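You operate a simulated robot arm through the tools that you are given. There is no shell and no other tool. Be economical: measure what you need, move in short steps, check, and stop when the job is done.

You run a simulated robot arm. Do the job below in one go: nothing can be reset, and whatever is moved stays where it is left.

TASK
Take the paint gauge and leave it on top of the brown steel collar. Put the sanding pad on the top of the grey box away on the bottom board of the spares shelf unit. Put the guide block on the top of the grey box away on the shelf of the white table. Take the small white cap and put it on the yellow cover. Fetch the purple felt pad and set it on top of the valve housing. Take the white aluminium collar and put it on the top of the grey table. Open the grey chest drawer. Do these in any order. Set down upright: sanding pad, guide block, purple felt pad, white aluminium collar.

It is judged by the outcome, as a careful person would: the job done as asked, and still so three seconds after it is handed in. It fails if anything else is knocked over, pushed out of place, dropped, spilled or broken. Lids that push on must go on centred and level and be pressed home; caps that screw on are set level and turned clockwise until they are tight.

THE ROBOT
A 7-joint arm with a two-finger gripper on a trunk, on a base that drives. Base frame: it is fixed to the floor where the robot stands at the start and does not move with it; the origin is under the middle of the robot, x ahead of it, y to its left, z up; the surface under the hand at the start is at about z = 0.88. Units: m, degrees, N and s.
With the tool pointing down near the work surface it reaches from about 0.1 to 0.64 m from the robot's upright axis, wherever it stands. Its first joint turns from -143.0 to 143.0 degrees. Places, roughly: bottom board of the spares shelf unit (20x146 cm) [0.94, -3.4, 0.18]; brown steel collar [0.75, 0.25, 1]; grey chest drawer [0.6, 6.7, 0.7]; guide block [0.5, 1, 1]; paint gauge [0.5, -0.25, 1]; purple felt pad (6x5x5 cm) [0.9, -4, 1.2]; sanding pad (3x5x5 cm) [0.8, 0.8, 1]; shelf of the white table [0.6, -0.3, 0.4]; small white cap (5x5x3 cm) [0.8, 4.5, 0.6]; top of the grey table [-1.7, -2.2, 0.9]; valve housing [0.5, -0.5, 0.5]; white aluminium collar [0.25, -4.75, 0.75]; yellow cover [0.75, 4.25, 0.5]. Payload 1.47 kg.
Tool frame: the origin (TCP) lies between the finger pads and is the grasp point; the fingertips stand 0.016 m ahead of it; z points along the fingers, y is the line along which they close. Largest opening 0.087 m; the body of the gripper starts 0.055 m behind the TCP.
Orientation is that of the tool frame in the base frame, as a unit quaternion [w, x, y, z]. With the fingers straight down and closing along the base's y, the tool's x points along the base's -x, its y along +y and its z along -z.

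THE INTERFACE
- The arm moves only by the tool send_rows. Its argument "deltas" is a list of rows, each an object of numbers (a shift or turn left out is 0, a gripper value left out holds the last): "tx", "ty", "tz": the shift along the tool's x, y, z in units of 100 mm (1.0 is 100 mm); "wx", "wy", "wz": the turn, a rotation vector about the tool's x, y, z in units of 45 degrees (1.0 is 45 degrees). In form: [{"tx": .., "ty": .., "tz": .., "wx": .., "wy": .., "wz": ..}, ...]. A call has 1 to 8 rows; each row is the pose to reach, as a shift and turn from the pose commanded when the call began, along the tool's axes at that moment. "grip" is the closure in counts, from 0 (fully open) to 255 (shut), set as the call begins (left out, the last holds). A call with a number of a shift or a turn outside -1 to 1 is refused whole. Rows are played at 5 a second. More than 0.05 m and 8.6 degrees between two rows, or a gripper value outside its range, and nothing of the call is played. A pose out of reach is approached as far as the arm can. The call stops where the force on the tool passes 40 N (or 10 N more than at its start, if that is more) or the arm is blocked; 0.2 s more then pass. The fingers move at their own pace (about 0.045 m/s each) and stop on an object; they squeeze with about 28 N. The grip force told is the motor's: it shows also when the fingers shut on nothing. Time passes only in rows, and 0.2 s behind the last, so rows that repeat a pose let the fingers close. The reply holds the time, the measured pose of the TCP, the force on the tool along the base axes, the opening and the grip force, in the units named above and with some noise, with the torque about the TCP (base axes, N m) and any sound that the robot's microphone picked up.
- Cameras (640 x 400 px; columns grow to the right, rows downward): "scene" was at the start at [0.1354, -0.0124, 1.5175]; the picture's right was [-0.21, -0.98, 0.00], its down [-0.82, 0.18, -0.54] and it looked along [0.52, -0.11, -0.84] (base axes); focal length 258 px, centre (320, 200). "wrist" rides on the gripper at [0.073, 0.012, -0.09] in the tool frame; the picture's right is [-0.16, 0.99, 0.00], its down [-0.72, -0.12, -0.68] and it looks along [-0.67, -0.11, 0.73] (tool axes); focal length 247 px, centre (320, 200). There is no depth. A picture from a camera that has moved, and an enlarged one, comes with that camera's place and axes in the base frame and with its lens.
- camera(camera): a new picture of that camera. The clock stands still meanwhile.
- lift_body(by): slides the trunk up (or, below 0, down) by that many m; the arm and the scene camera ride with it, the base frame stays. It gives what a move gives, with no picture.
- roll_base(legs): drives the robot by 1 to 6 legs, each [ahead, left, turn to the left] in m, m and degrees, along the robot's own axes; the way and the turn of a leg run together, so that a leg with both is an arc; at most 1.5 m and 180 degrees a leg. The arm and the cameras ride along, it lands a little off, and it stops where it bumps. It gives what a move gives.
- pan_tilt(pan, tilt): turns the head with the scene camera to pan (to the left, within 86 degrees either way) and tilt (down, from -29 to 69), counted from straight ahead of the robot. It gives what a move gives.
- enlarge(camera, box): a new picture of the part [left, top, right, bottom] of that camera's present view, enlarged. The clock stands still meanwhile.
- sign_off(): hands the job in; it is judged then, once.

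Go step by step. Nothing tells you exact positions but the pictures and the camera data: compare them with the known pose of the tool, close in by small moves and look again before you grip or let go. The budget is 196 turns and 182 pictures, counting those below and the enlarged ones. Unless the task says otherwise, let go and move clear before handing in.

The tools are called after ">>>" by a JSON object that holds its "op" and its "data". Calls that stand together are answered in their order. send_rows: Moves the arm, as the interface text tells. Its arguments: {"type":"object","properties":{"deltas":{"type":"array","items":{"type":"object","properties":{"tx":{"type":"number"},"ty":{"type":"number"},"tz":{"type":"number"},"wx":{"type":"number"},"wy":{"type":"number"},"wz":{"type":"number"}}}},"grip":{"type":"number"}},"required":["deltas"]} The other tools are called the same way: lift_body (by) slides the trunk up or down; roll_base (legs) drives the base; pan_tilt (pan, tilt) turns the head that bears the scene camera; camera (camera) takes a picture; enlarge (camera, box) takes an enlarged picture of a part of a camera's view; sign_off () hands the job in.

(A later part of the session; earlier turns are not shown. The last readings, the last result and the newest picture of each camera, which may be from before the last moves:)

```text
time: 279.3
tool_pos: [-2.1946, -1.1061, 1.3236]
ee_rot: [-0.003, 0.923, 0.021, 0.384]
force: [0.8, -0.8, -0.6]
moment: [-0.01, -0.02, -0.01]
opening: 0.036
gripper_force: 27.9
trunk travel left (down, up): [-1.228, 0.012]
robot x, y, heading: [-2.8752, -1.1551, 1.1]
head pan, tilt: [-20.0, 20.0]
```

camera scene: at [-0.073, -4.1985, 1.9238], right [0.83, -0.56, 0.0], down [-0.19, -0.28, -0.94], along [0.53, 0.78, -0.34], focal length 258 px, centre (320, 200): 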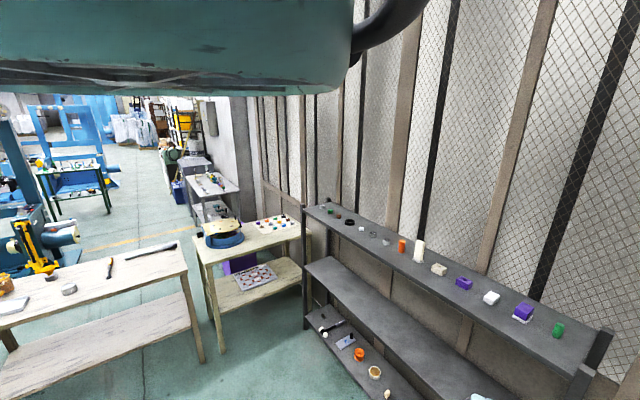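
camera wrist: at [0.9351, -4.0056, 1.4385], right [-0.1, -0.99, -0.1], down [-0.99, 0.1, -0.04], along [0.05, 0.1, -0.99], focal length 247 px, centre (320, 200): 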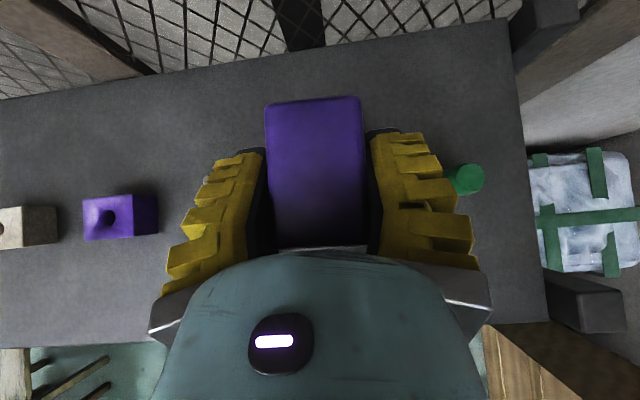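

>>> {"op": "roll_base", "data": {"legs": [[1.2, 0, -1.1], [1.1, 0, 0], [0, 0.6, 0]]}}

>>> {"op": "lift_body", "data": {"by": -0.4}}

>>> {"op": "lift_body", "data": {"by": -0.38}}

>>> {"op": "camera", "data": {"camera": "scene"}}

```text
time: 293.5
tool_pos: [0.1058, -0.5505, 1.3245]
ee_rot: [0.005, 0.923, 0.004, 0.384]
force: [-0.4, 0.9, -0.7]
moment: [0.0, -0.02, 0.0]
opening: 0.0355
gripper_force: 28.0
trunk travel left (down, up): [-1.228, 0.012]
robot x, y, heading: [-0.5759, -0.5667, -0.9]
head pan, tilt: [-20.0, 20.0]
```

```text
time: 297.4
tool_pos: [0.1058, -0.549, 0.9234]
ee_rot: [0.004, 0.923, 0.004, 0.384]
force: [-0.3, 0.4, -0.9]
moment: [-0.02, -0.01, 0.01]
opening: 0.0357
gripper_force: 28.4
trunk travel left (down, up): [-0.828, 0.412]
robot x, y, heading: [-0.574, -0.5687, -1.2]
head pan, tilt: [-20.0, 20.0]
```

```text
time: 301.0
tool_pos: [0.1059, -0.5494, 0.5442]
ee_rot: [0.005, 0.923, 0.004, 0.384]
force: [-0.1, 1.6, -0.6]
moment: [0.03, 0.02, 0.0]
opening: 0.0354
gripper_force: 28.3
trunk travel left (down, up): [-0.448, 0.792]
robot x, y, heading: [-0.5795, -0.572, -1.1]
head pan, tilt: [-20.0, 20.0]
```

```text
82 pictures are left
camera scene: at [-0.4541, -0.4938, 1.1521], right [0.81, -0.58, 0.0], down [-0.2, -0.28, -0.94], along [0.55, 0.76, -0.34], focal length 258 px, centre (320, 200)
```

scene: 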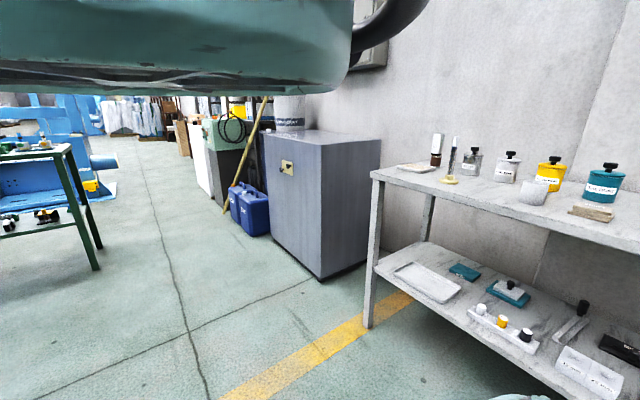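

I go in partway and look closely at the candidate block.

>>> {"op": "roll_base", "data": {"legs": [[0.22, 0.02, 1.0]]}}

>>> {"op": "camera", "data": {"camera": "wrist"}}

>>> {"op": "enlarge", "data": {"camera": "scene", "box": [440, 240, 640, 400]}}

```text
time: 302.7
tool_pos: [0.3291, -0.519, 0.5437]
ee_rot: [0.002, 0.923, 0.012, 0.385]
force: [-0.4, -0.1, -0.4]
moment: [-0.01, 0.01, 0.0]
opening: 0.0354
gripper_force: 27.8
trunk travel left (down, up): [-0.448, 0.792]
robot x, y, heading: [-0.3538, -0.5546, -0.0]
head pan, tilt: [-20.0, 20.0]
```

```text
81 pictures are left
camera wrist: at [0.3148, -0.5294, 0.6587], right [-0.09, -0.99, -0.1], down [-0.99, 0.09, -0.04], along [0.05, 0.1, -0.99], focal length 247 px, centre (320, 200)
```

wrist: 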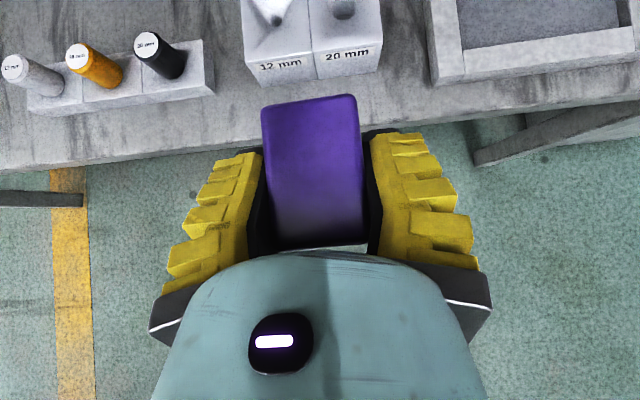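

```text
2.50 times, centred on (540, 320) of scene
camera zoom: at [-0.2335, -0.4738, 1.152], right [0.82, -0.57, 0.0], down [-0.19, -0.28, -0.94], along [0.53, 0.77, -0.34], focal length 646 px, centre (-230, -100)
```

zoom: 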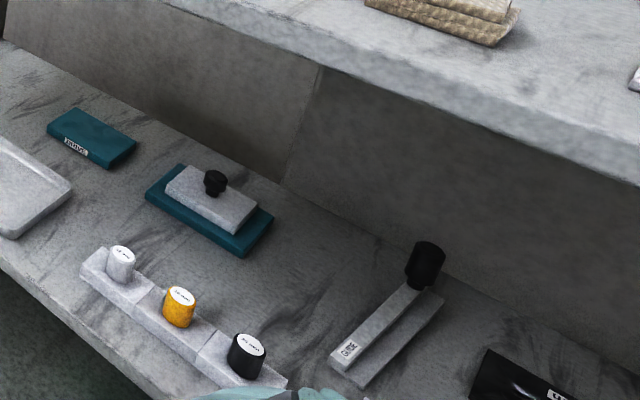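

It's a block with 12 mm and 20 mm bores: the valve housing, centred about [0.495,-0.519], top z≈0.44. I lower slightly and drive in over it.

>>> {"op": "lift_body", "data": {"by": -0.02}}

>>> {"op": "roll_base", "data": {"legs": [[0.165, 0, 0]]}}

>>> {"op": "camera", "data": {"camera": "wrist"}}

```text
time: 303.4
tool_pos: [0.3272, -0.5207, 0.5237]
ee_rot: [0.001, 0.923, 0.013, 0.384]
force: [-0.3, 0.5, -0.8]
moment: [-0.02, -0.01, -0.01]
opening: 0.0356
gripper_force: 27.9
trunk travel left (down, up): [-0.428, 0.812]
robot x, y, heading: [-0.3497, -0.5503, 0.0]
head pan, tilt: [-20.0, 20.0]
```

```text
time: 304.9
tool_pos: [0.494, -0.522, 0.5235]
ee_rot: [0.003, 0.923, 0.009, 0.385]
force: [0.2, 0.6, -0.5]
moment: [-0.02, 0.01, 0.01]
opening: 0.0357
gripper_force: 28.0
trunk travel left (down, up): [-0.428, 0.812]
robot x, y, heading: [-0.1856, -0.5527, 0.0]
head pan, tilt: [-20.0, 20.0]
```

```text
79 pictures are left
camera wrist: at [0.4811, -0.5314, 0.6387], right [-0.09, -0.99, -0.1], down [-0.99, 0.1, -0.04], along [0.05, 0.1, -0.99], focal length 247 px, centre (320, 200)
```

wrist: 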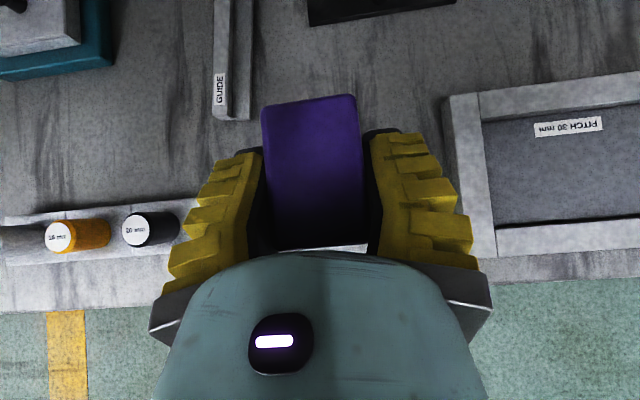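

The housing is hidden under the pad as computed (rows 146–235, cols 243–416). I lower gently till contact.

>>> {"op": "lift_body", "data": {"by": -0.025}}

>>> {"op": "send_rows", "data": {"deltas": [{"tx": -0.035, "tz": 0.035}, {"tx": -0.07, "tz": 0.07}, {"tx": -0.105, "tz": 0.105}, {"tx": -0.14, "tz": 0.14}]}}

```text
time: 305.6
tool_pos: [0.4941, -0.5207, 0.4992]
ee_rot: [0.002, 0.923, 0.011, 0.385]
force: [0.3, -1.0, -1.0]
moment: [0.03, 0.02, 0.01]
opening: 0.0353
gripper_force: 28.3
trunk travel left (down, up): [-0.403, 0.837]
robot x, y, heading: [-0.1894, -0.5517, -0.2]
head pan, tilt: [-20.0, 20.0]
```

```text
time: 306.6
tool_pos: [0.4936, -0.5212, 0.4788]
ee_rot: [0.001, 0.923, 0.011, 0.385]
force: [-0.2, 0.3, 0.5]
moment: [0.01, -0.01, 0.01]
opening: 0.0356
gripper_force: 28.3
trunk travel left (down, up): [-0.403, 0.837]
robot x, y, heading: [-0.1872, -0.5575, 0.0]
head pan, tilt: [-20.0, 20.0]
```

>>> {"op": "send_rows", "data": {"deltas": [{"tx": -0.035, "tz": 0.035}, {"tx": -0.07, "tz": 0.07}, {"tx": -0.105, "tz": 0.105}]}}

>>> {"op": "enlarge", "data": {"camera": "wrist", "box": [200, 80, 440, 260]}}

```text
time: 307.4
tool_pos: [0.497, -0.5217, 0.4654]
ee_rot: [0.0, 0.921, 0.011, 0.389]
force: [-9.9, -3.6, 35.2]
moment: [0.38, 0.13, 0.21]
opening: 0.0418
gripper_force: 28.2
trunk travel left (down, up): [-0.403, 0.837]
robot x, y, heading: [-0.1875, -0.5504, -0.1]
head pan, tilt: [-20.0, 20.0]
```

```text
2.22 times, centred on (320, 170) of wrist
camera zoom: at [0.4846, -0.5326, 0.5823], right [-0.09, -0.99, -0.1], down [-0.99, 0.1, -0.04], along [0.05, 0.1, -0.99], focal length 549 px, centre (320, 267)
```

zoom: 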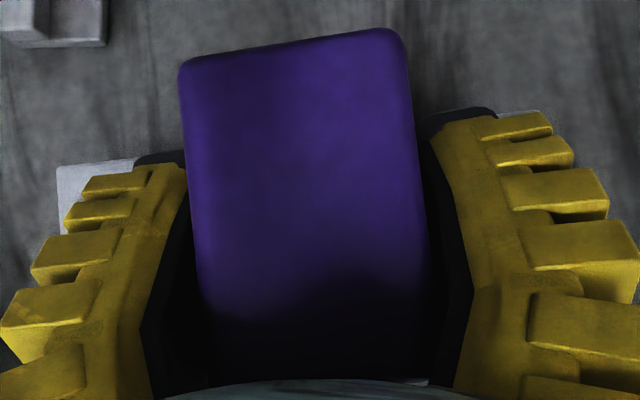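

Contact; the pad sits centred on the housing. Release and rise.

>>> {"op": "send_rows", "data": {"deltas": [{"tx": 0.02, "tz": -0.02}, {"tx": 0.02, "tz": -0.02}]}}

>>> {"op": "send_rows", "data": {"deltas": [{}, {}, {}], "grip": 60}}

>>> {"op": "lift_body", "data": {"by": 0.07}}

>>> {"op": "roll_base", "data": {"legs": [[-0.3, 0, 0]]}}

>>> {"op": "camera", "data": {"camera": "wrist"}}

```text
time: 308.0
tool_pos: [0.4964, -0.5214, 0.4679]
ee_rot: [0.003, 0.922, 0.01, 0.386]
force: [3.8, -0.5, 9.8]
moment: [0.33, -0.12, -0.2]
opening: 0.0396
gripper_force: 28.1
trunk travel left (down, up): [-0.403, 0.837]
robot x, y, heading: [-0.1881, -0.5543, 0.3]
head pan, tilt: [-20.0, 20.0]
```

```text
time: 308.8
tool_pos: [0.4944, -0.5221, 0.4666]
ee_rot: [0.002, 0.923, 0.011, 0.384]
force: [-0.2, -0.1, -1.2]
moment: [-0.01, 0.02, 0.0]
opening: 0.0702
gripper_force: 2.9
trunk travel left (down, up): [-0.403, 0.837]
robot x, y, heading: [-0.1881, -0.5549, -0.0]
head pan, tilt: [-20.0, 20.0]
```

```text
time: 309.9
tool_pos: [0.4926, -0.5216, 0.5374]
ee_rot: [0.002, 0.923, 0.011, 0.384]
force: [-0.9, 0.6, 0.0]
moment: [-0.01, -0.04, -0.02]
opening: 0.0704
gripper_force: 2.5
trunk travel left (down, up): [-0.473, 0.767]
robot x, y, heading: [-0.188, -0.5535, -0.1]
head pan, tilt: [-20.0, 20.0]
```

```text
time: 311.9
tool_pos: [0.1933, -0.5189, 0.5358]
ee_rot: [0.002, 0.923, 0.012, 0.385]
force: [0.3, -0.6, -1.2]
moment: [-0.01, -0.03, -0.01]
opening: 0.0705
gripper_force: 3.0
trunk travel left (down, up): [-0.473, 0.767]
robot x, y, heading: [-0.4859, -0.5518, 0.0]
head pan, tilt: [-20.0, 20.0]
```

```text
77 pictures are left
camera wrist: at [0.1808, -0.5292, 0.6515], right [-0.09, -0.99, -0.1], down [-1.0, 0.09, -0.04], along [0.05, 0.1, -0.99], focal length 247 px, centre (320, 200)
```

wrist: 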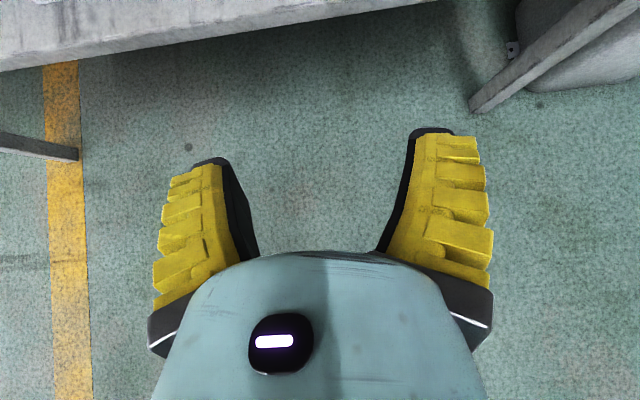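

I strafe right and check the pad on the housing from there, before heading for the white collar.

>>> {"op": "roll_base", "data": {"legs": [[0, -0.58, 0]]}}

>>> {"op": "enlarge", "data": {"camera": "scene", "box": [320, 200, 640, 400]}}

>>> {"op": "lift_body", "data": {"by": 0.4}}

>>> {"op": "lift_body", "data": {"by": 0.25}}

```text
time: 315.2
tool_pos: [0.195, -1.0958, 0.536]
ee_rot: [0.0, 0.923, 0.016, 0.385]
force: [0.9, -0.6, 0.0]
moment: [0.01, -0.01, 0.0]
opening: 0.0704
gripper_force: 3.1
trunk travel left (down, up): [-0.473, 0.767]
robot x, y, heading: [-0.4846, -1.1349, 0.4]
head pan, tilt: [-20.0, 20.0]
```

```text
2.00 times, centred on (480, 300) of scene
camera zoom: at [-0.3653, -1.0529, 1.1771], right [0.83, -0.56, 0.0], down [-0.19, -0.28, -0.94], along [0.53, 0.78, -0.34], focal length 517 px, centre (0, 0)
```

zoom: 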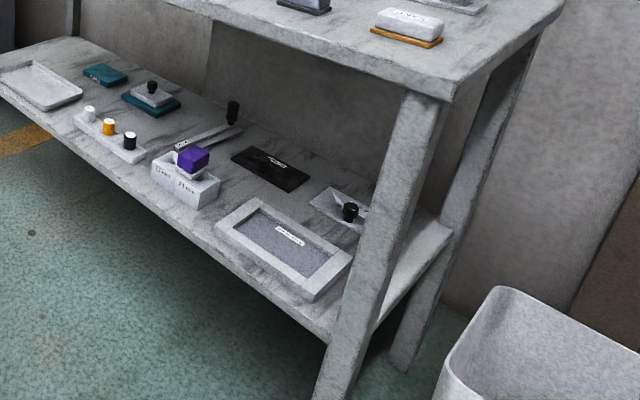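

```text
time: 319.0
tool_pos: [0.1961, -1.0944, 0.9359]
ee_rot: [0.0, 0.923, 0.016, 0.384]
force: [0.5, -0.2, -0.1]
moment: [-0.01, -0.01, 0.02]
opening: 0.0706
gripper_force: 2.7
trunk travel left (down, up): [-0.873, 0.367]
robot x, y, heading: [-0.4892, -1.1325, 0.5]
head pan, tilt: [-20.0, 20.0]
```

```text
time: 321.6
tool_pos: [0.1949, -1.0954, 1.1861]
ee_rot: [-0.001, 0.923, 0.016, 0.384]
force: [-0.3, 0.1, -0.4]
moment: [0.01, 0.0, -0.01]
opening: 0.0705
gripper_force: 2.4
trunk travel left (down, up): [-1.123, 0.117]
robot x, y, heading: [-0.4873, -1.1378, 0.2]
head pan, tilt: [-20.0, 20.0]
```

The felt pad is on the valve housing. Now I drive round to the collar cabinet.

>>> {"op": "roll_base", "data": {"legs": [[-1.2, 0, 0], [-1.18, 0, 0], [0, -1.1, 0], [0, -1.15, 0], [1.3, 0, 0], [1.2, 0, 0]]}}

```text
time: 355.9
tool_pos: [0.3321, -3.4613, 1.1864]
ee_rot: [0.004, 0.923, 0.005, 0.385]
force: [-0.2, -0.2, 1.1]
moment: [0.05, 0.04, -0.01]
opening: 0.0704
gripper_force: 2.6
trunk travel left (down, up): [-1.123, 0.117]
robot x, y, heading: [-0.3521, -3.4823, -1.1]
head pan, tilt: [-20.0, 20.0]
```

>>> {"op": "roll_base", "data": {"legs": [[0, 0, -89], [0, 0.58, 0], [0.4, 0, 0]]}}

>>> {"op": "camera", "data": {"camera": "wrist"}}

```text
time: 365.0
tool_pos: [0.3173, -4.5432, 1.1874]
ee_rot: [0.266, 0.677, -0.627, 0.277]
force: [0.4, 0.8, 0.1]
moment: [0.0, -0.02, 0.0]
opening: 0.0705
gripper_force: 2.7
trunk travel left (down, up): [-1.123, 0.117]
robot x, y, heading: [0.2523, -3.8617, -87.1]
head pan, tilt: [-20.0, 20.0]
```

```text
75 pictures are left
camera wrist: at [0.3051, -4.5315, 1.3016], right [-0.99, 0.04, -0.1], down [0.04, 1.0, -0.04], along [0.1, -0.04, -0.99], focal length 247 px, centre (320, 200)
```

wrist: 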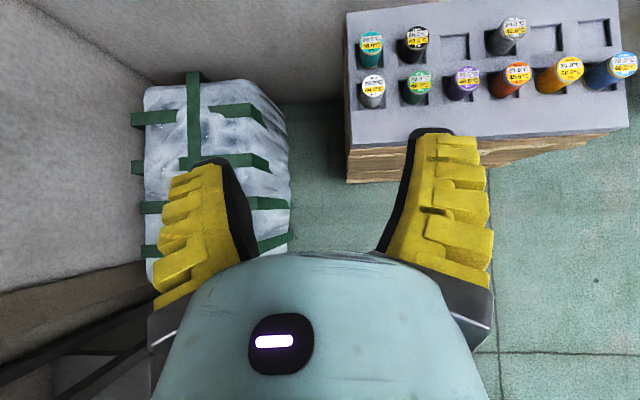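

White collar top at about [0.247,-4.753,0.86]. I correct heading and go over it.

>>> {"op": "roll_base", "data": {"legs": [[0, -0.035, -2.9], [0.2, 0, 0]]}}

>>> {"op": "lift_body", "data": {"by": -0.18}}

>>> {"op": "camera", "data": {"camera": "wrist"}}

```text
time: 367.1
tool_pos: [0.2469, -4.7475, 1.1868]
ee_rot: [0.273, 0.662, -0.644, 0.271]
force: [0.5, -0.2, 0.2]
moment: [-0.02, 0.01, 0.02]
opening: 0.0706
gripper_force: 2.5
trunk travel left (down, up): [-1.123, 0.117]
robot x, y, heading: [0.2148, -4.0685, -90.2]
head pan, tilt: [-20.0, 20.0]
```

```text
time: 369.1
tool_pos: [0.2458, -4.7463, 1.0074]
ee_rot: [0.274, 0.661, -0.644, 0.27]
force: [0.3, -0.6, -0.6]
moment: [0.03, 0.02, 0.0]
opening: 0.0706
gripper_force: 2.8
trunk travel left (down, up): [-0.943, 0.297]
robot x, y, heading: [0.2131, -4.0674, -90.0]
head pan, tilt: [-20.0, 20.0]
```

```text
74 pictures are left
camera wrist: at [0.236, -4.7342, 1.1217], right [-0.99, 0.09, -0.1], down [0.09, 0.99, -0.04], along [0.1, -0.05, -0.99], focal length 247 px, centre (320, 200)
```

wrist: 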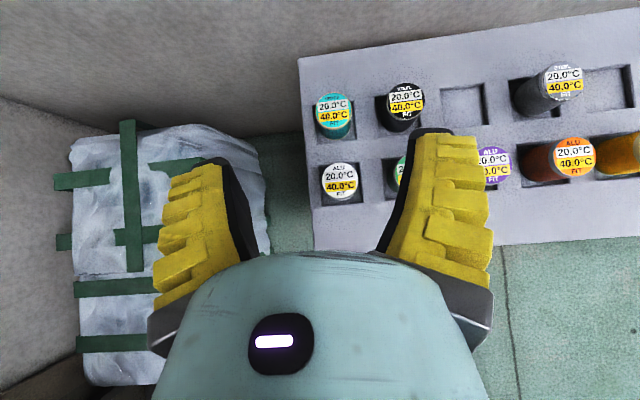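

White collar centre ≈[0.240,-4.771], top z≈0.82. I narrow the opening (neighbour is close), centre, and lower.

>>> {"op": "send_rows", "data": {"deltas": [{"ty": 0.05, "tx": 0.18, "tz": 0.17}, {"ty": 0.05, "tx": 0.18, "tz": 0.17}], "grip": 105}}

>>> {"op": "lift_body", "data": {"by": -0.13}}

>>> {"op": "camera", "data": {"camera": "wrist"}}

```text
time: 369.7
tool_pos: [0.2442, -4.7725, 1.0093]
ee_rot: [0.273, 0.662, -0.643, 0.272]
force: [0.9, 0.3, 0.5]
moment: [0.02, -0.01, 0.01]
opening: 0.0563
gripper_force: 4.4
trunk travel left (down, up): [-0.943, 0.297]
robot x, y, heading: [0.2137, -4.0655, -89.8]
head pan, tilt: [-20.0, 20.0]
```

```text
time: 371.2
tool_pos: [0.2422, -4.7714, 0.8789]
ee_rot: [0.273, 0.661, -0.644, 0.271]
force: [0.9, 1.3, -0.1]
moment: [-0.02, 0.0, 0.0]
opening: 0.0566
gripper_force: 4.0
trunk travel left (down, up): [-0.813, 0.427]
robot x, y, heading: [0.2081, -4.0635, -90.1]
head pan, tilt: [-20.0, 20.0]
```

```text
73 pictures are left
camera wrist: at [0.2314, -4.7592, 0.9936], right [-0.99, 0.09, -0.1], down [0.09, 0.99, -0.04], along [0.1, -0.05, -0.99], focal length 247 px, centre (320, 200)
```

wrist: 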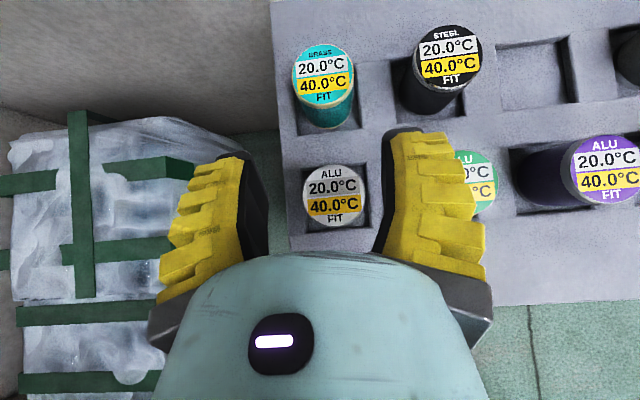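

>>> {"op": "send_rows", "data": {"deltas": [{"ty": 0.04}, {"ty": 0.04}]}}

>>> {"op": "lift_body", "data": {"by": -0.062}}

>>> {"op": "camera", "data": {"camera": "wrist"}}

```text
time: 371.9
tool_pos: [0.2384, -4.7705, 0.8787]
ee_rot: [0.273, 0.661, -0.644, 0.271]
force: [0.7, -0.1, -0.5]
moment: [0.0, 0.0, 0.01]
opening: 0.0565
gripper_force: 3.8
trunk travel left (down, up): [-0.813, 0.427]
robot x, y, heading: [0.2188, -4.0688, -89.9]
head pan, tilt: [-20.0, 20.0]
```

```text
time: 372.9
tool_pos: [0.2373, -4.7725, 0.8174]
ee_rot: [0.274, 0.66, -0.645, 0.271]
force: [-0.2, -0.2, -0.3]
moment: [-0.02, 0.0, 0.0]
opening: 0.0565
gripper_force: 3.6
trunk travel left (down, up): [-0.751, 0.489]
robot x, y, heading: [0.2135, -4.0655, -90.2]
head pan, tilt: [-20.0, 20.0]
```

```text
72 pictures are left
camera wrist: at [0.2272, -4.7596, 0.9317], right [-0.99, 0.09, -0.1], down [0.09, 0.99, -0.04], along [0.1, -0.05, -0.99], focal length 247 px, centre (320, 200)
```

wrist: 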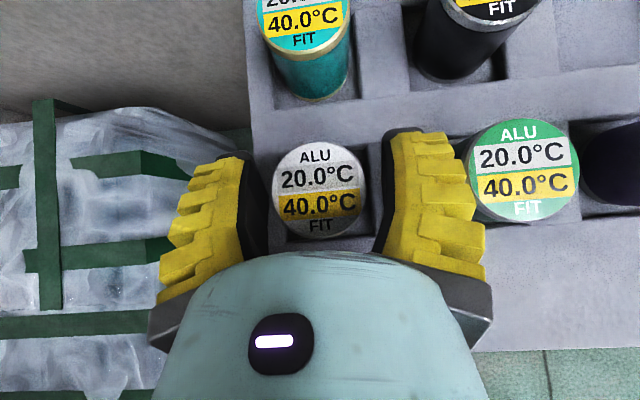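

>>> {"op": "lift_body", "data": {"by": -0.014}}

>>> {"op": "send_rows", "data": {"deltas": [{}, {}, {}, {}], "grip": 255}}

>>> {"op": "lift_body", "data": {"by": 0.12}}

>>> {"op": "camera", "data": {"camera": "wrist"}}

```text
time: 373.5
tool_pos: [0.2374, -4.7721, 0.803]
ee_rot: [0.274, 0.661, -0.644, 0.271]
force: [-0.4, -0.6, 1.3]
moment: [0.02, 0.01, -0.02]
opening: 0.0567
gripper_force: 4.3
trunk travel left (down, up): [-0.737, 0.503]
robot x, y, heading: [0.2122, -4.0662, -90.1]
head pan, tilt: [-20.0, 20.0]
```

```text
time: 374.5
tool_pos: [0.2385, -4.7716, 0.8031]
ee_rot: [0.273, 0.662, -0.644, 0.271]
force: [0.1, 3.2, 4.0]
moment: [0.05, -0.15, 0.08]
opening: 0.0432
gripper_force: 28.3
trunk travel left (down, up): [-0.737, 0.503]
robot x, y, heading: [0.2136, -4.0637, -90.1]
head pan, tilt: [-20.0, 20.0]
```

```text
time: 376.0
tool_pos: [0.2383, -4.7718, 0.923]
ee_rot: [0.273, 0.661, -0.644, 0.271]
force: [-0.1, -0.3, -2.0]
moment: [-0.02, -0.02, -0.01]
opening: 0.0426
gripper_force: 28.1
trunk travel left (down, up): [-0.857, 0.383]
robot x, y, heading: [0.2113, -4.0641, -89.9]
head pan, tilt: [-20.0, 20.0]
```

```text
71 pictures are left
camera wrist: at [0.2272, -4.7589, 1.0371], right [-0.99, 0.09, -0.1], down [0.09, 0.99, -0.04], along [0.1, -0.04, -0.99], focal length 247 px, centre (320, 200)
```

wrist: 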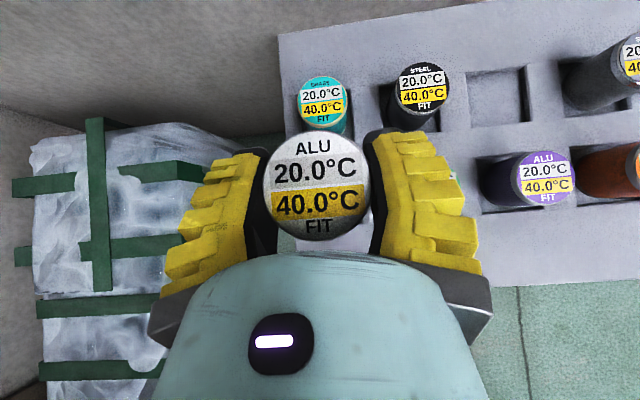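

The white collar is held. I go to the south side of the grey table and turn to face it.

>>> {"op": "lift_body", "data": {"by": 0.27}}

>>> {"op": "roll_base", "data": {"legs": [[-0.62, 0, 0], [0, -1.0, 0], [0, -0.9, 0], [0, 0, 180]]}}

>>> {"op": "camera", "data": {"camera": "scene"}}

>>> {"op": "camera", "data": {"camera": "wrist"}}

```text
time: 378.7
tool_pos: [0.2367, -4.7723, 1.1932]
ee_rot: [0.273, 0.661, -0.644, 0.271]
force: [0.4, -0.5, -1.9]
moment: [-0.02, -0.06, 0.02]
opening: 0.0428
gripper_force: 28.0
trunk travel left (down, up): [-1.127, 0.113]
robot x, y, heading: [0.2153, -4.0674, -90.2]
head pan, tilt: [-20.0, 20.0]
```

```text
time: 398.9
tool_pos: [-1.763, -2.7655, 1.1924]
ee_rot: [-0.28, 0.621, 0.684, 0.263]
force: [0.1, -0.5, -2.2]
moment: [0.0, 0.01, 0.02]
opening: 0.0423
gripper_force: 28.0
trunk travel left (down, up): [-1.127, 0.113]
robot x, y, heading: [-1.6918, -3.4703, 94.0]
head pan, tilt: [-20.0, 20.0]
```

```text
70 pictures are left
camera scene: at [-1.7766, -3.3494, 1.831], right [0.51, 0.86, 0.0], down [0.29, -0.17, -0.94], along [-0.81, 0.48, -0.34], focal length 258 px, centre (320, 200)
```

scene: 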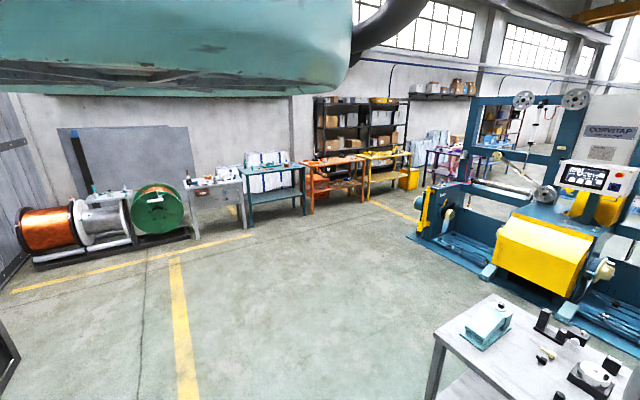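

```text
69 pictures are left
camera wrist: at [-1.7517, -2.7769, 1.3073], right [0.99, -0.02, -0.1], down [-0.02, -1.0, -0.04], along [-0.1, 0.04, -0.99], focal length 247 px, centre (320, 200)
```

wrist: 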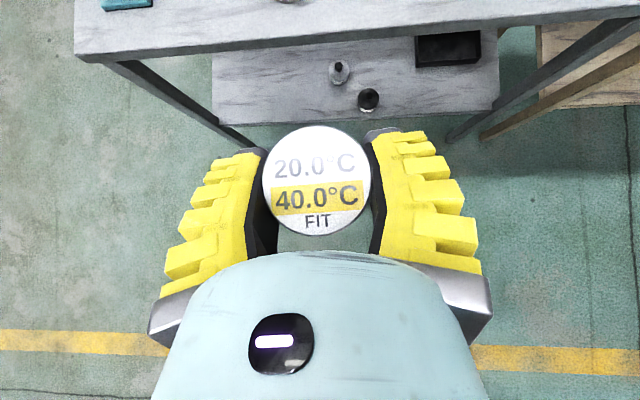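

>>> {"op": "roll_base", "data": {"legs": [[0.25, 0, -4]]}}

>>> {"op": "camera", "data": {"camera": "wrist"}}

```text
time: 400.7
tool_pos: [-1.7219, -2.5093, 1.1936]
ee_rot: [-0.27, 0.645, 0.661, 0.274]
force: [0.2, 0.6, -2.3]
moment: [0.0, 0.01, 0.01]
opening: 0.0424
gripper_force: 28.1
trunk travel left (down, up): [-1.127, 0.113]
robot x, y, heading: [-1.6975, -3.2107, 89.9]
head pan, tilt: [-20.0, 20.0]
```

```text
68 pictures are left
camera wrist: at [-1.7108, -2.5208, 1.3072], right [0.99, -0.09, -0.1], down [-0.1, -0.99, -0.04], along [-0.1, 0.05, -0.99], focal length 247 px, centre (320, 200)
```

wrist: 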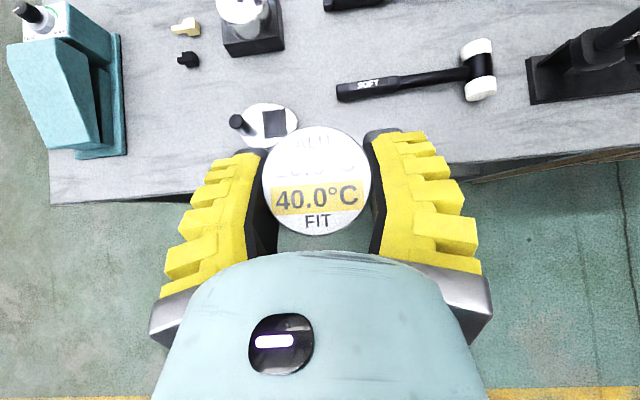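

There's a free spot at about [-1.58,-2.41] (south of the hammer handle). I shift to it and lower.

>>> {"op": "roll_base", "data": {"legs": [[0, -0.142, 0], [0.1, 0, 0]]}}

>>> {"op": "lift_body", "data": {"by": -0.2}}

>>> {"op": "camera", "data": {"camera": "wrist"}}

```text
time: 402.8
tool_pos: [-1.5799, -2.4097, 1.192]
ee_rot: [-0.27, 0.645, 0.661, 0.273]
force: [0.1, -0.1, -1.9]
moment: [0.02, 0.03, 0.05]
opening: 0.0423
gripper_force: 27.6
trunk travel left (down, up): [-1.127, 0.113]
robot x, y, heading: [-1.5582, -3.1178, 89.9]
head pan, tilt: [-20.0, 20.0]
```

```text
time: 404.9
tool_pos: [-1.5797, -2.4099, 0.9927]
ee_rot: [-0.271, 0.644, 0.661, 0.273]
force: [-0.2, 0.4, -0.6]
moment: [0.0, -0.02, -0.01]
opening: 0.0424
gripper_force: 28.0
trunk travel left (down, up): [-0.927, 0.313]
robot x, y, heading: [-1.5577, -3.1155, 89.6]
head pan, tilt: [-20.0, 20.0]
```

```text
67 pictures are left
camera wrist: at [-1.5701, -2.4216, 1.1073], right [0.99, -0.09, -0.1], down [-0.09, -0.99, -0.04], along [-0.1, 0.05, -0.99], focal length 247 px, centre (320, 200)
```

wrist: 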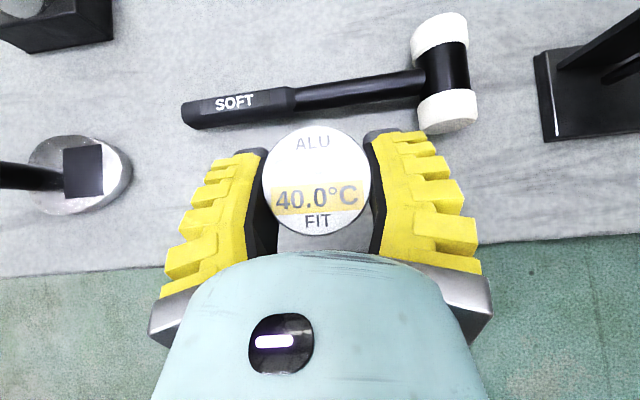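

>>> {"op": "send_rows", "data": {"deltas": [{"ty": -0.15, "tx": -0.03, "tz": -0.03}, {"ty": -0.15, "tx": -0.03, "tz": -0.03}]}}

>>> {"op": "lift_body", "data": {"by": -0.07}}

>>> {"op": "send_rows", "data": {"deltas": [{"tx": -0.035, "tz": 0.035}, {"tx": -0.07, "tz": 0.07}, {"tx": -0.105, "tz": 0.105}, {"tx": -0.14, "tz": 0.14}, {"tx": -0.175, "tz": 0.175}]}}

```text
time: 405.5
tool_pos: [-1.5969, -2.4154, 0.9924]
ee_rot: [-0.271, 0.644, 0.661, 0.273]
force: [-1.6, 0.2, -1.8]
moment: [-0.01, -0.07, -0.03]
opening: 0.0423
gripper_force: 27.8
trunk travel left (down, up): [-0.927, 0.313]
robot x, y, heading: [-1.5586, -3.1165, 89.7]
head pan, tilt: [-20.0, 20.0]
```

```text
time: 406.6
tool_pos: [-1.596, -2.4152, 0.9221]
ee_rot: [-0.271, 0.644, 0.661, 0.273]
force: [-0.6, 0.5, -2.0]
moment: [-0.05, -0.01, -0.02]
opening: 0.0423
gripper_force: 27.8
trunk travel left (down, up): [-0.857, 0.383]
robot x, y, heading: [-1.5565, -3.1146, 89.8]
head pan, tilt: [-20.0, 20.0]
```

```text
time: 407.8
tool_pos: [-1.5954, -2.412, 0.9169]
ee_rot: [-0.273, 0.643, 0.661, 0.273]
force: [-1.1, -3.5, 21.1]
moment: [0.07, 0.05, 0.11]
opening: 0.0432
gripper_force: 28.7
out of reach, approached as far as the arm can: row 3, 4, 5
trunk travel left (down, up): [-0.857, 0.383]
robot x, y, heading: [-1.5552, -3.1159, 89.9]
head pan, tilt: [-20.0, 20.0]
```

Contact at 21 N. Ease, open, and raise.

>>> {"op": "lift_body", "data": {"by": 0.002}}

>>> {"op": "send_rows", "data": {"deltas": [{}, {}, {}], "grip": 85}}

>>> {"op": "lift_body", "data": {"by": 0.12}}

>>> {"op": "camera", "data": {"camera": "wrist"}}

```text
time: 408.3
tool_pos: [-1.5951, -2.4135, 0.9168]
ee_rot: [-0.271, 0.644, 0.662, 0.272]
force: [-0.9, 4.2, 7.3]
moment: [0.23, 0.18, 0.01]
opening: 0.0424
gripper_force: 28.1
trunk travel left (down, up): [-0.859, 0.381]
robot x, y, heading: [-1.5564, -3.1138, 89.7]
head pan, tilt: [-20.0, 20.0]
```

```text
time: 409.1
tool_pos: [-1.5947, -2.4143, 0.9162]
ee_rot: [-0.27, 0.645, 0.661, 0.273]
force: [0.4, -0.1, 0.0]
moment: [0.0, 0.02, 0.02]
opening: 0.0629
gripper_force: 3.6
trunk travel left (down, up): [-0.859, 0.381]
robot x, y, heading: [-1.5558, -3.1182, 90.0]
head pan, tilt: [-20.0, 20.0]
```

```text
time: 410.6
tool_pos: [-1.5947, -2.416, 1.0362]
ee_rot: [-0.27, 0.644, 0.662, 0.273]
force: [-0.2, 0.2, 0.5]
moment: [-0.01, 0.02, 0.0]
opening: 0.0629
gripper_force: 3.5
trunk travel left (down, up): [-0.979, 0.261]
robot x, y, heading: [-1.5594, -3.1121, 89.9]
head pan, tilt: [-20.0, 20.0]
```

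```text
66 pictures are left
camera wrist: at [-1.5846, -2.4263, 1.1508], right [0.99, -0.09, -0.1], down [-0.09, -0.99, -0.03], along [-0.1, 0.04, -0.99], focal length 247 px, centre (320, 200)
```

wrist: 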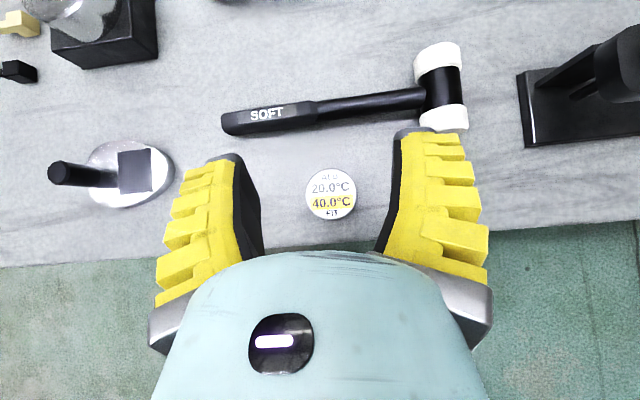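

The white collar stands on the grey table. Next, the left side of the hall (cap, cover, drawer). I drive back around the tables.

>>> {"op": "roll_base", "data": {"legs": [[-0.3, 0, 0], [0, 1.25, 0], [0, 0, -90], [0, 1.15, 0], [0, 1.15, 0]]}}

```text
time: 433.3
tool_pos: [-2.1179, -1.0939, 1.0354]
ee_rot: [0.001, 0.923, 0.013, 0.384]
force: [-0.1, -0.2, -1.0]
moment: [0.0, 0.0, 0.02]
opening: 0.0627
gripper_force: 3.3
trunk travel left (down, up): [-0.979, 0.261]
robot x, y, heading: [-2.8203, -1.1339, 0.0]
head pan, tilt: [-20.0, 20.0]
```

>>> {"op": "roll_base", "data": {"legs": [[1.2, 0, 0], [1.1, 0, 0], [0, 1.2, 0], [0, 1.1, 0]]}}

>>> {"op": "camera", "data": {"camera": "scene"}}

```text
time: 455.5
tool_pos: [0.2482, 1.1674, 1.0359]
ee_rot: [0.008, 0.924, -0.004, 0.383]
force: [-0.9, -0.6, -0.4]
moment: [0.01, -0.02, 0.02]
opening: 0.0629
gripper_force: 3.1
trunk travel left (down, up): [-0.979, 0.261]
robot x, y, heading: [-0.4545, 1.1521, -2.1]
head pan, tilt: [-20.0, 20.0]
```

```text
65 pictures are left
camera scene: at [-0.3307, 1.2283, 1.683], right [0.8, -0.6, 0.0], down [-0.2, -0.27, -0.94], along [0.56, 0.75, -0.34], focal length 258 px, centre (320, 200)
```

scene: 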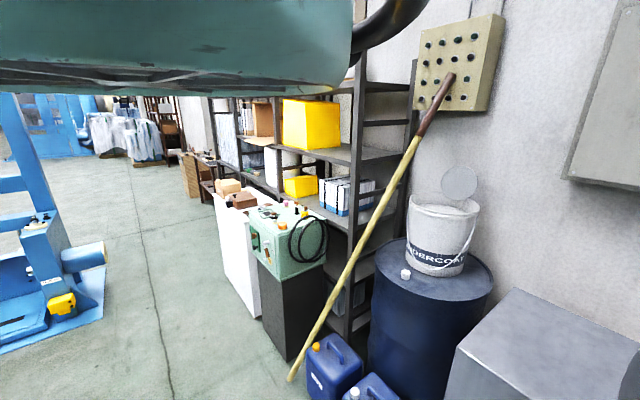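

The aisle at x≈-0.4 is clear. I raise the hand above the cabinets and strafe left.

>>> {"op": "lift_body", "data": {"by": 0.25}}

>>> {"op": "roll_base", "data": {"legs": [[0.1, 0, 2.1], [0, 1.0, 0], [0, 0.8, 0]]}}

>>> {"op": "camera", "data": {"camera": "scene"}}

>>> {"op": "camera", "data": {"camera": "wrist"}}

```text
time: 458.1
tool_pos: [0.2477, 1.1658, 1.2853]
ee_rot: [0.008, 0.923, -0.004, 0.384]
force: [0.5, 0.2, 0.3]
moment: [0.05, -0.02, 0.01]
opening: 0.0628
gripper_force: 3.2
trunk travel left (down, up): [-1.229, 0.011]
robot x, y, heading: [-0.454, 1.1517, -2.1]
head pan, tilt: [-20.0, 20.0]
```

```text
time: 467.9
tool_pos: [0.3257, 2.9951, 1.2857]
ee_rot: [-0.001, 0.923, 0.018, 0.384]
force: [0.1, -1.2, 0.0]
moment: [-0.04, 0.01, 0.02]
opening: 0.0627
gripper_force: 3.5
trunk travel left (down, up): [-1.229, 0.011]
robot x, y, heading: [-0.3745, 2.947, 0.8]
head pan, tilt: [-20.0, 20.0]
```

```text
64 pictures are left
camera scene: at [-0.2558, 3.0284, 1.933], right [0.83, -0.56, 0.0], down [-0.19, -0.28, -0.94], along [0.52, 0.78, -0.34], focal length 258 px, centre (320, 200)
```

scene: 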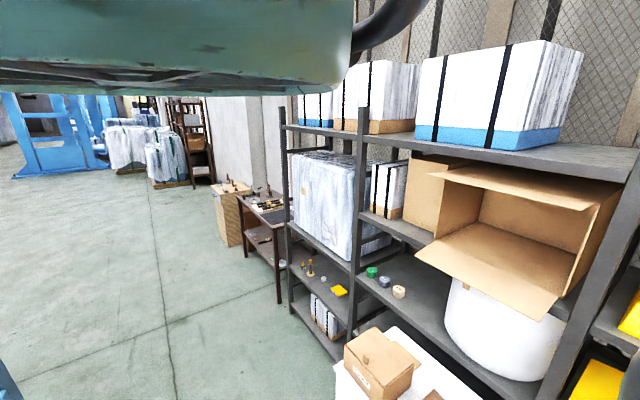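

```text
63 pictures are left
camera wrist: at [0.3133, 2.9849, 1.4009], right [-0.08, -0.99, -0.1], down [-1.0, 0.08, -0.03], along [0.04, 0.1, -0.99], focal length 247 px, centre (320, 200)
```

wrist: 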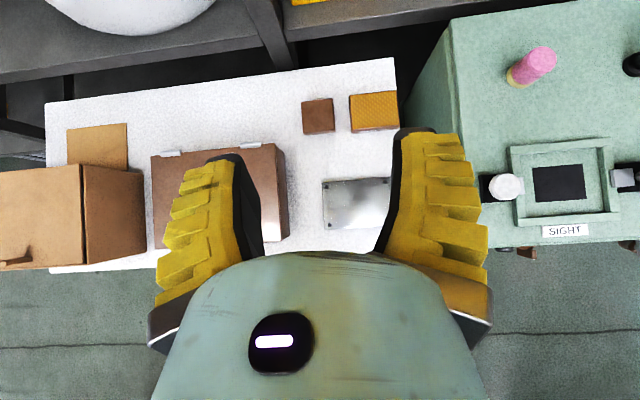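

>>> {"op": "enlarge", "data": {"camera": "scene", "box": [270, 230, 450, 342]}}

```text
3.56 times, centred on (360, 286) of scene
camera zoom: at [-0.2558, 3.0284, 1.933], right [0.83, -0.56, 0.0], down [-0.19, -0.28, -0.94], along [0.52, 0.78, -0.34], focal length 918 px, centre (178, -106)
```

zoom: 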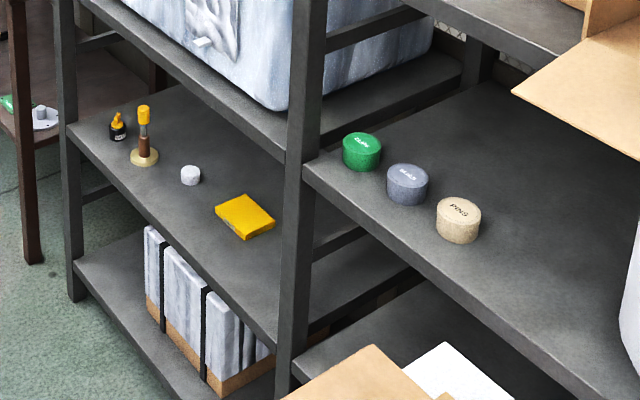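

Found: the small white cap ≈[0.80,4.57] and flat yellow cover ≈[0.83,4.39] on the z≈0.53 board of the left bay. I drive in front of it and lower.

>>> {"op": "roll_base", "data": {"legs": [[0, 0.8, -0.8], [0, 0.78, 0]]}}

>>> {"op": "lift_body", "data": {"by": -0.4}}

>>> {"op": "lift_body", "data": {"by": -0.2}}

>>> {"op": "camera", "data": {"camera": "scene"}}

>>> {"op": "camera", "data": {"camera": "wrist"}}

```text
time: 476.1
tool_pos: [0.3328, 4.5774, 1.2855]
ee_rot: [0.004, 0.923, 0.005, 0.384]
force: [0.5, -0.7, -0.6]
moment: [0.04, 0.01, -0.01]
opening: 0.0627
gripper_force: 3.3
trunk travel left (down, up): [-1.229, 0.011]
robot x, y, heading: [-0.3678, 4.5521, -0.9]
head pan, tilt: [-20.0, 20.0]
```

```text
time: 479.9
tool_pos: [0.3342, 4.5774, 0.8856]
ee_rot: [0.005, 0.923, 0.005, 0.384]
force: [0.1, -0.3, 0.1]
moment: [-0.02, 0.0, -0.05]
opening: 0.0627
gripper_force: 3.2
trunk travel left (down, up): [-0.829, 0.411]
robot x, y, heading: [-0.3664, 4.5534, -0.7]
head pan, tilt: [-20.0, 20.0]
```

```text
time: 482.1
tool_pos: [0.3332, 4.5772, 0.6862]
ee_rot: [0.005, 0.924, 0.004, 0.383]
force: [0.1, 0.1, -0.6]
moment: [0.02, 0.02, 0.0]
opening: 0.0628
gripper_force: 4.3
trunk travel left (down, up): [-0.629, 0.611]
robot x, y, heading: [-0.3674, 4.55, -0.8]
head pan, tilt: [-20.0, 20.0]
```

```text
61 pictures are left
camera scene: at [-0.2469, 4.6282, 1.3331], right [0.81, -0.58, 0.0], down [-0.2, -0.28, -0.94], along [0.55, 0.76, -0.34], focal length 258 px, centre (320, 200)
```

scene: 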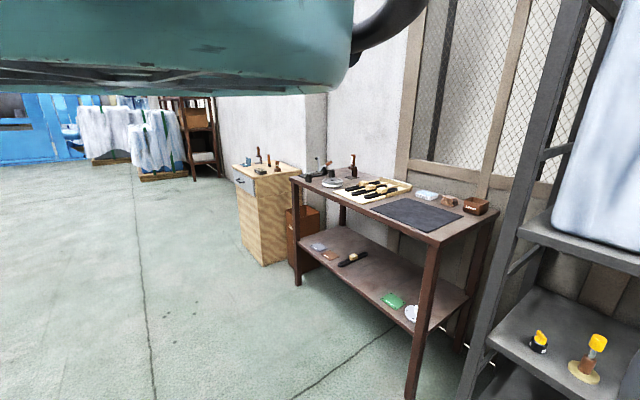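

```text
60 pictures are left
camera wrist: at [0.3208, 4.5681, 0.801], right [-0.11, -0.99, -0.1], down [-0.99, 0.11, -0.03], along [0.05, 0.1, -0.99], focal length 247 px, centre (320, 200)
```

wrist: 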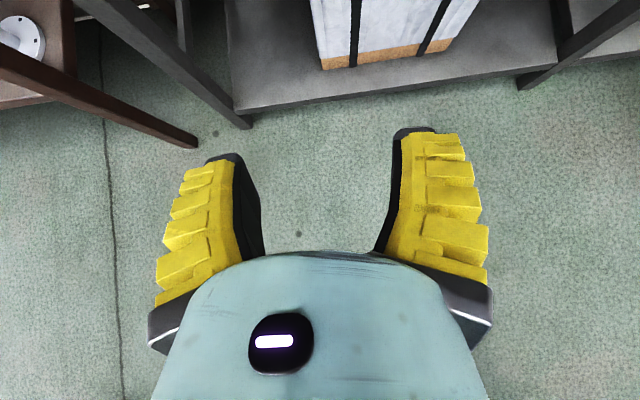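

>>> {"op": "roll_base", "data": {"legs": [[0.26, 0, 0.8]]}}

>>> {"op": "camera", "data": {"camera": "wrist"}}

```text
time: 483.9
tool_pos: [0.5909, 4.5813, 0.6861]
ee_rot: [0.003, 0.924, 0.01, 0.383]
force: [0.6, -0.2, 0.9]
moment: [0.01, 0.06, 0.01]
opening: 0.0627
gripper_force: 3.1
trunk travel left (down, up): [-0.629, 0.611]
robot x, y, heading: [-0.1121, 4.5471, -0.5]
head pan, tilt: [-20.0, 20.0]
```

```text
59 pictures are left
camera wrist: at [0.5792, 4.572, 0.8011], right [-0.1, -0.99, -0.1], down [-0.99, 0.1, -0.03], along [0.04, 0.1, -0.99], focal length 247 px, centre (320, 200)
```

wrist: 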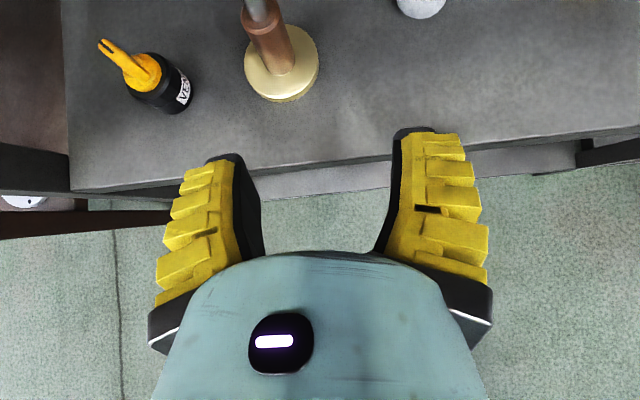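

Cap is near [0.80,4.475]. I strafe right 0.1 and advance.

>>> {"op": "roll_base", "data": {"legs": [[0, -0.1, 0.5], [0.12, 0, 0]]}}

>>> {"op": "camera", "data": {"camera": "wrist"}}

```text
time: 485.9
tool_pos: [0.7117, 4.4882, 0.6867]
ee_rot: [0.001, 0.923, 0.014, 0.384]
force: [0.4, -0.4, -0.4]
moment: [0.03, 0.03, 0.02]
opening: 0.0627
gripper_force: 3.4
trunk travel left (down, up): [-0.629, 0.611]
robot x, y, heading: [0.0084, 4.4483, -0.2]
head pan, tilt: [-20.0, 20.0]
```

```text
58 pictures are left
camera wrist: at [0.6991, 4.478, 0.8013], right [-0.09, -0.99, -0.1], down [-1.0, 0.09, -0.04], along [0.04, 0.1, -0.99], focal length 247 px, centre (320, 200)
```

wrist: 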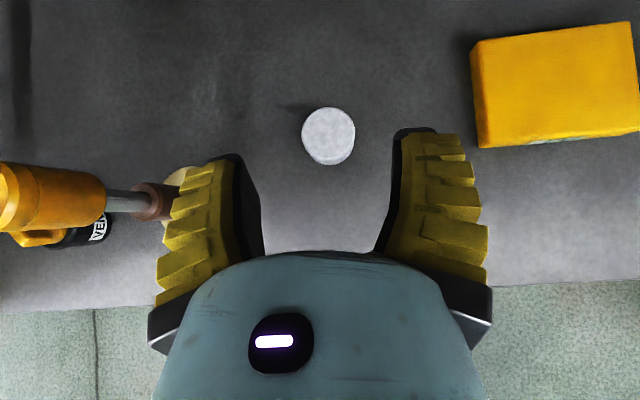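

>>> {"op": "roll_base", "data": {"legs": [[0.052, 0, 0]]}}

>>> {"op": "lift_body", "data": {"by": -0.05}}

>>> {"op": "camera", "data": {"camera": "wrist"}}

```text
time: 486.8
tool_pos: [0.7643, 4.4879, 0.6873]
ee_rot: [0.002, 0.923, 0.012, 0.384]
force: [0.6, 0.1, 0.1]
moment: [0.05, 0.05, 0.02]
opening: 0.0631
gripper_force: 4.0
trunk travel left (down, up): [-0.629, 0.611]
robot x, y, heading: [0.0653, 4.4472, 0.2]
head pan, tilt: [-20.0, 20.0]
```

```text
time: 487.8
tool_pos: [0.763, 4.4898, 0.6374]
ee_rot: [0.0, 0.923, 0.013, 0.385]
force: [0.1, 0.5, -0.5]
moment: [-0.02, 0.02, 0.0]
opening: 0.0628
gripper_force: 3.7
trunk travel left (down, up): [-0.579, 0.661]
robot x, y, heading: [0.0625, 4.4469, -0.0]
head pan, tilt: [-20.0, 20.0]
```

```text
57 pictures are left
camera wrist: at [0.7516, 4.4781, 0.7513], right [-0.09, -0.99, -0.1], down [-1.0, 0.09, -0.04], along [0.04, 0.1, -0.99], focal length 247 px, centre (320, 200)
```

wrist: 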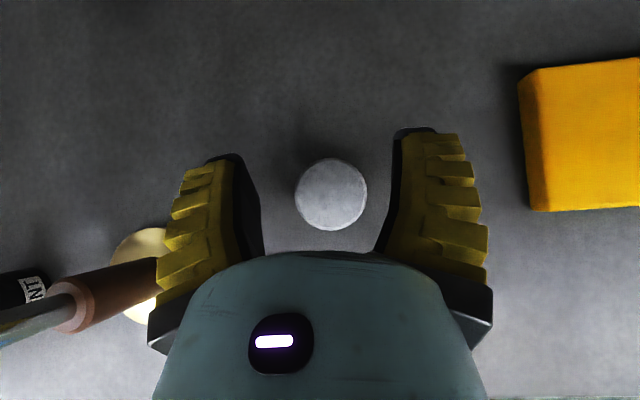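

>>> {"op": "send_rows", "data": {"deltas": [{"ty": 0.04}, {"ty": 0.04}]}}

>>> {"op": "lift_body", "data": {"by": -0.032}}

>>> {"op": "send_rows", "data": {"deltas": [{}, {}, {}, {}], "grip": 255}}

>>> {"op": "camera", "data": {"camera": "wrist"}}

```text
time: 488.4
tool_pos: [0.7624, 4.485, 0.636]
ee_rot: [0.002, 0.923, 0.012, 0.384]
force: [0.5, 0.0, -0.1]
moment: [-0.02, -0.01, -0.01]
opening: 0.0625
gripper_force: 3.7
trunk travel left (down, up): [-0.579, 0.661]
robot x, y, heading: [0.0594, 4.4521, -0.1]
head pan, tilt: [-20.0, 20.0]
```

```text
time: 489.1
tool_pos: [0.7632, 4.4837, 0.6046]
ee_rot: [0.0, 0.923, 0.014, 0.384]
force: [0.0, -0.3, 0.3]
moment: [0.01, 0.02, 0.01]
opening: 0.0628
gripper_force: 2.7
trunk travel left (down, up): [-0.547, 0.693]
robot x, y, heading: [0.0625, 4.4498, -0.0]
head pan, tilt: [-20.0, 20.0]
```

```text
time: 490.1
tool_pos: [0.7643, 4.484, 0.6049]
ee_rot: [0.0, 0.923, 0.014, 0.384]
force: [-3.2, 0.0, 5.9]
moment: [-0.06, 0.1, -0.03]
opening: 0.0384
gripper_force: 28.1
trunk travel left (down, up): [-0.547, 0.693]
robot x, y, heading: [0.0628, 4.446, -0.0]
head pan, tilt: [-20.0, 20.0]
```

```text
56 pictures are left
camera wrist: at [0.7516, 4.4739, 0.7201], right [-0.09, -0.99, -0.1], down [-1.0, 0.09, -0.04], along [0.04, 0.1, -0.99], focal length 247 px, centre (320, 200)
```

wrist: 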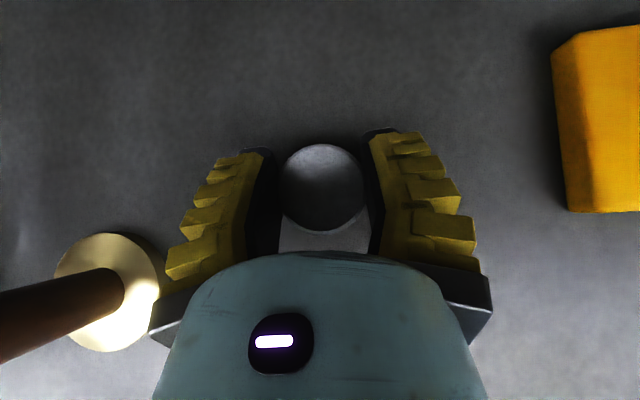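

>>> {"op": "lift_body", "data": {"by": 0.07}}

>>> {"op": "roll_base", "data": {"legs": [[0, -0.13, 0]]}}

>>> {"op": "camera", "data": {"camera": "wrist"}}

```text
time: 491.2
tool_pos: [0.7631, 4.4829, 0.6733]
ee_rot: [0.001, 0.923, 0.013, 0.383]
force: [0.2, 0.1, 0.2]
moment: [0.0, 0.0, 0.0]
opening: 0.0373
gripper_force: 27.9
trunk travel left (down, up): [-0.617, 0.623]
robot x, y, heading: [0.0631, 4.4481, 0.2]
head pan, tilt: [-20.0, 20.0]
```

```text
time: 492.5
tool_pos: [0.7636, 4.3568, 0.6745]
ee_rot: [0.001, 0.923, 0.015, 0.384]
force: [-0.8, -0.9, -0.4]
moment: [-0.02, -0.01, 0.0]
opening: 0.0374
gripper_force: 28.7
trunk travel left (down, up): [-0.617, 0.623]
robot x, y, heading: [0.0628, 4.3169, -0.1]
head pan, tilt: [-20.0, 20.0]
```

```text
55 pictures are left
camera wrist: at [0.7514, 4.3459, 0.7897], right [-0.09, -0.99, -0.1], down [-1.0, 0.09, -0.04], along [0.04, 0.1, -0.99], focal length 247 px, centre (320, 200)
```

wrist: 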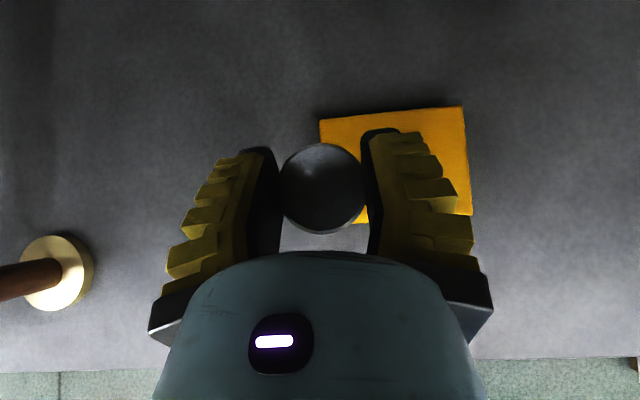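

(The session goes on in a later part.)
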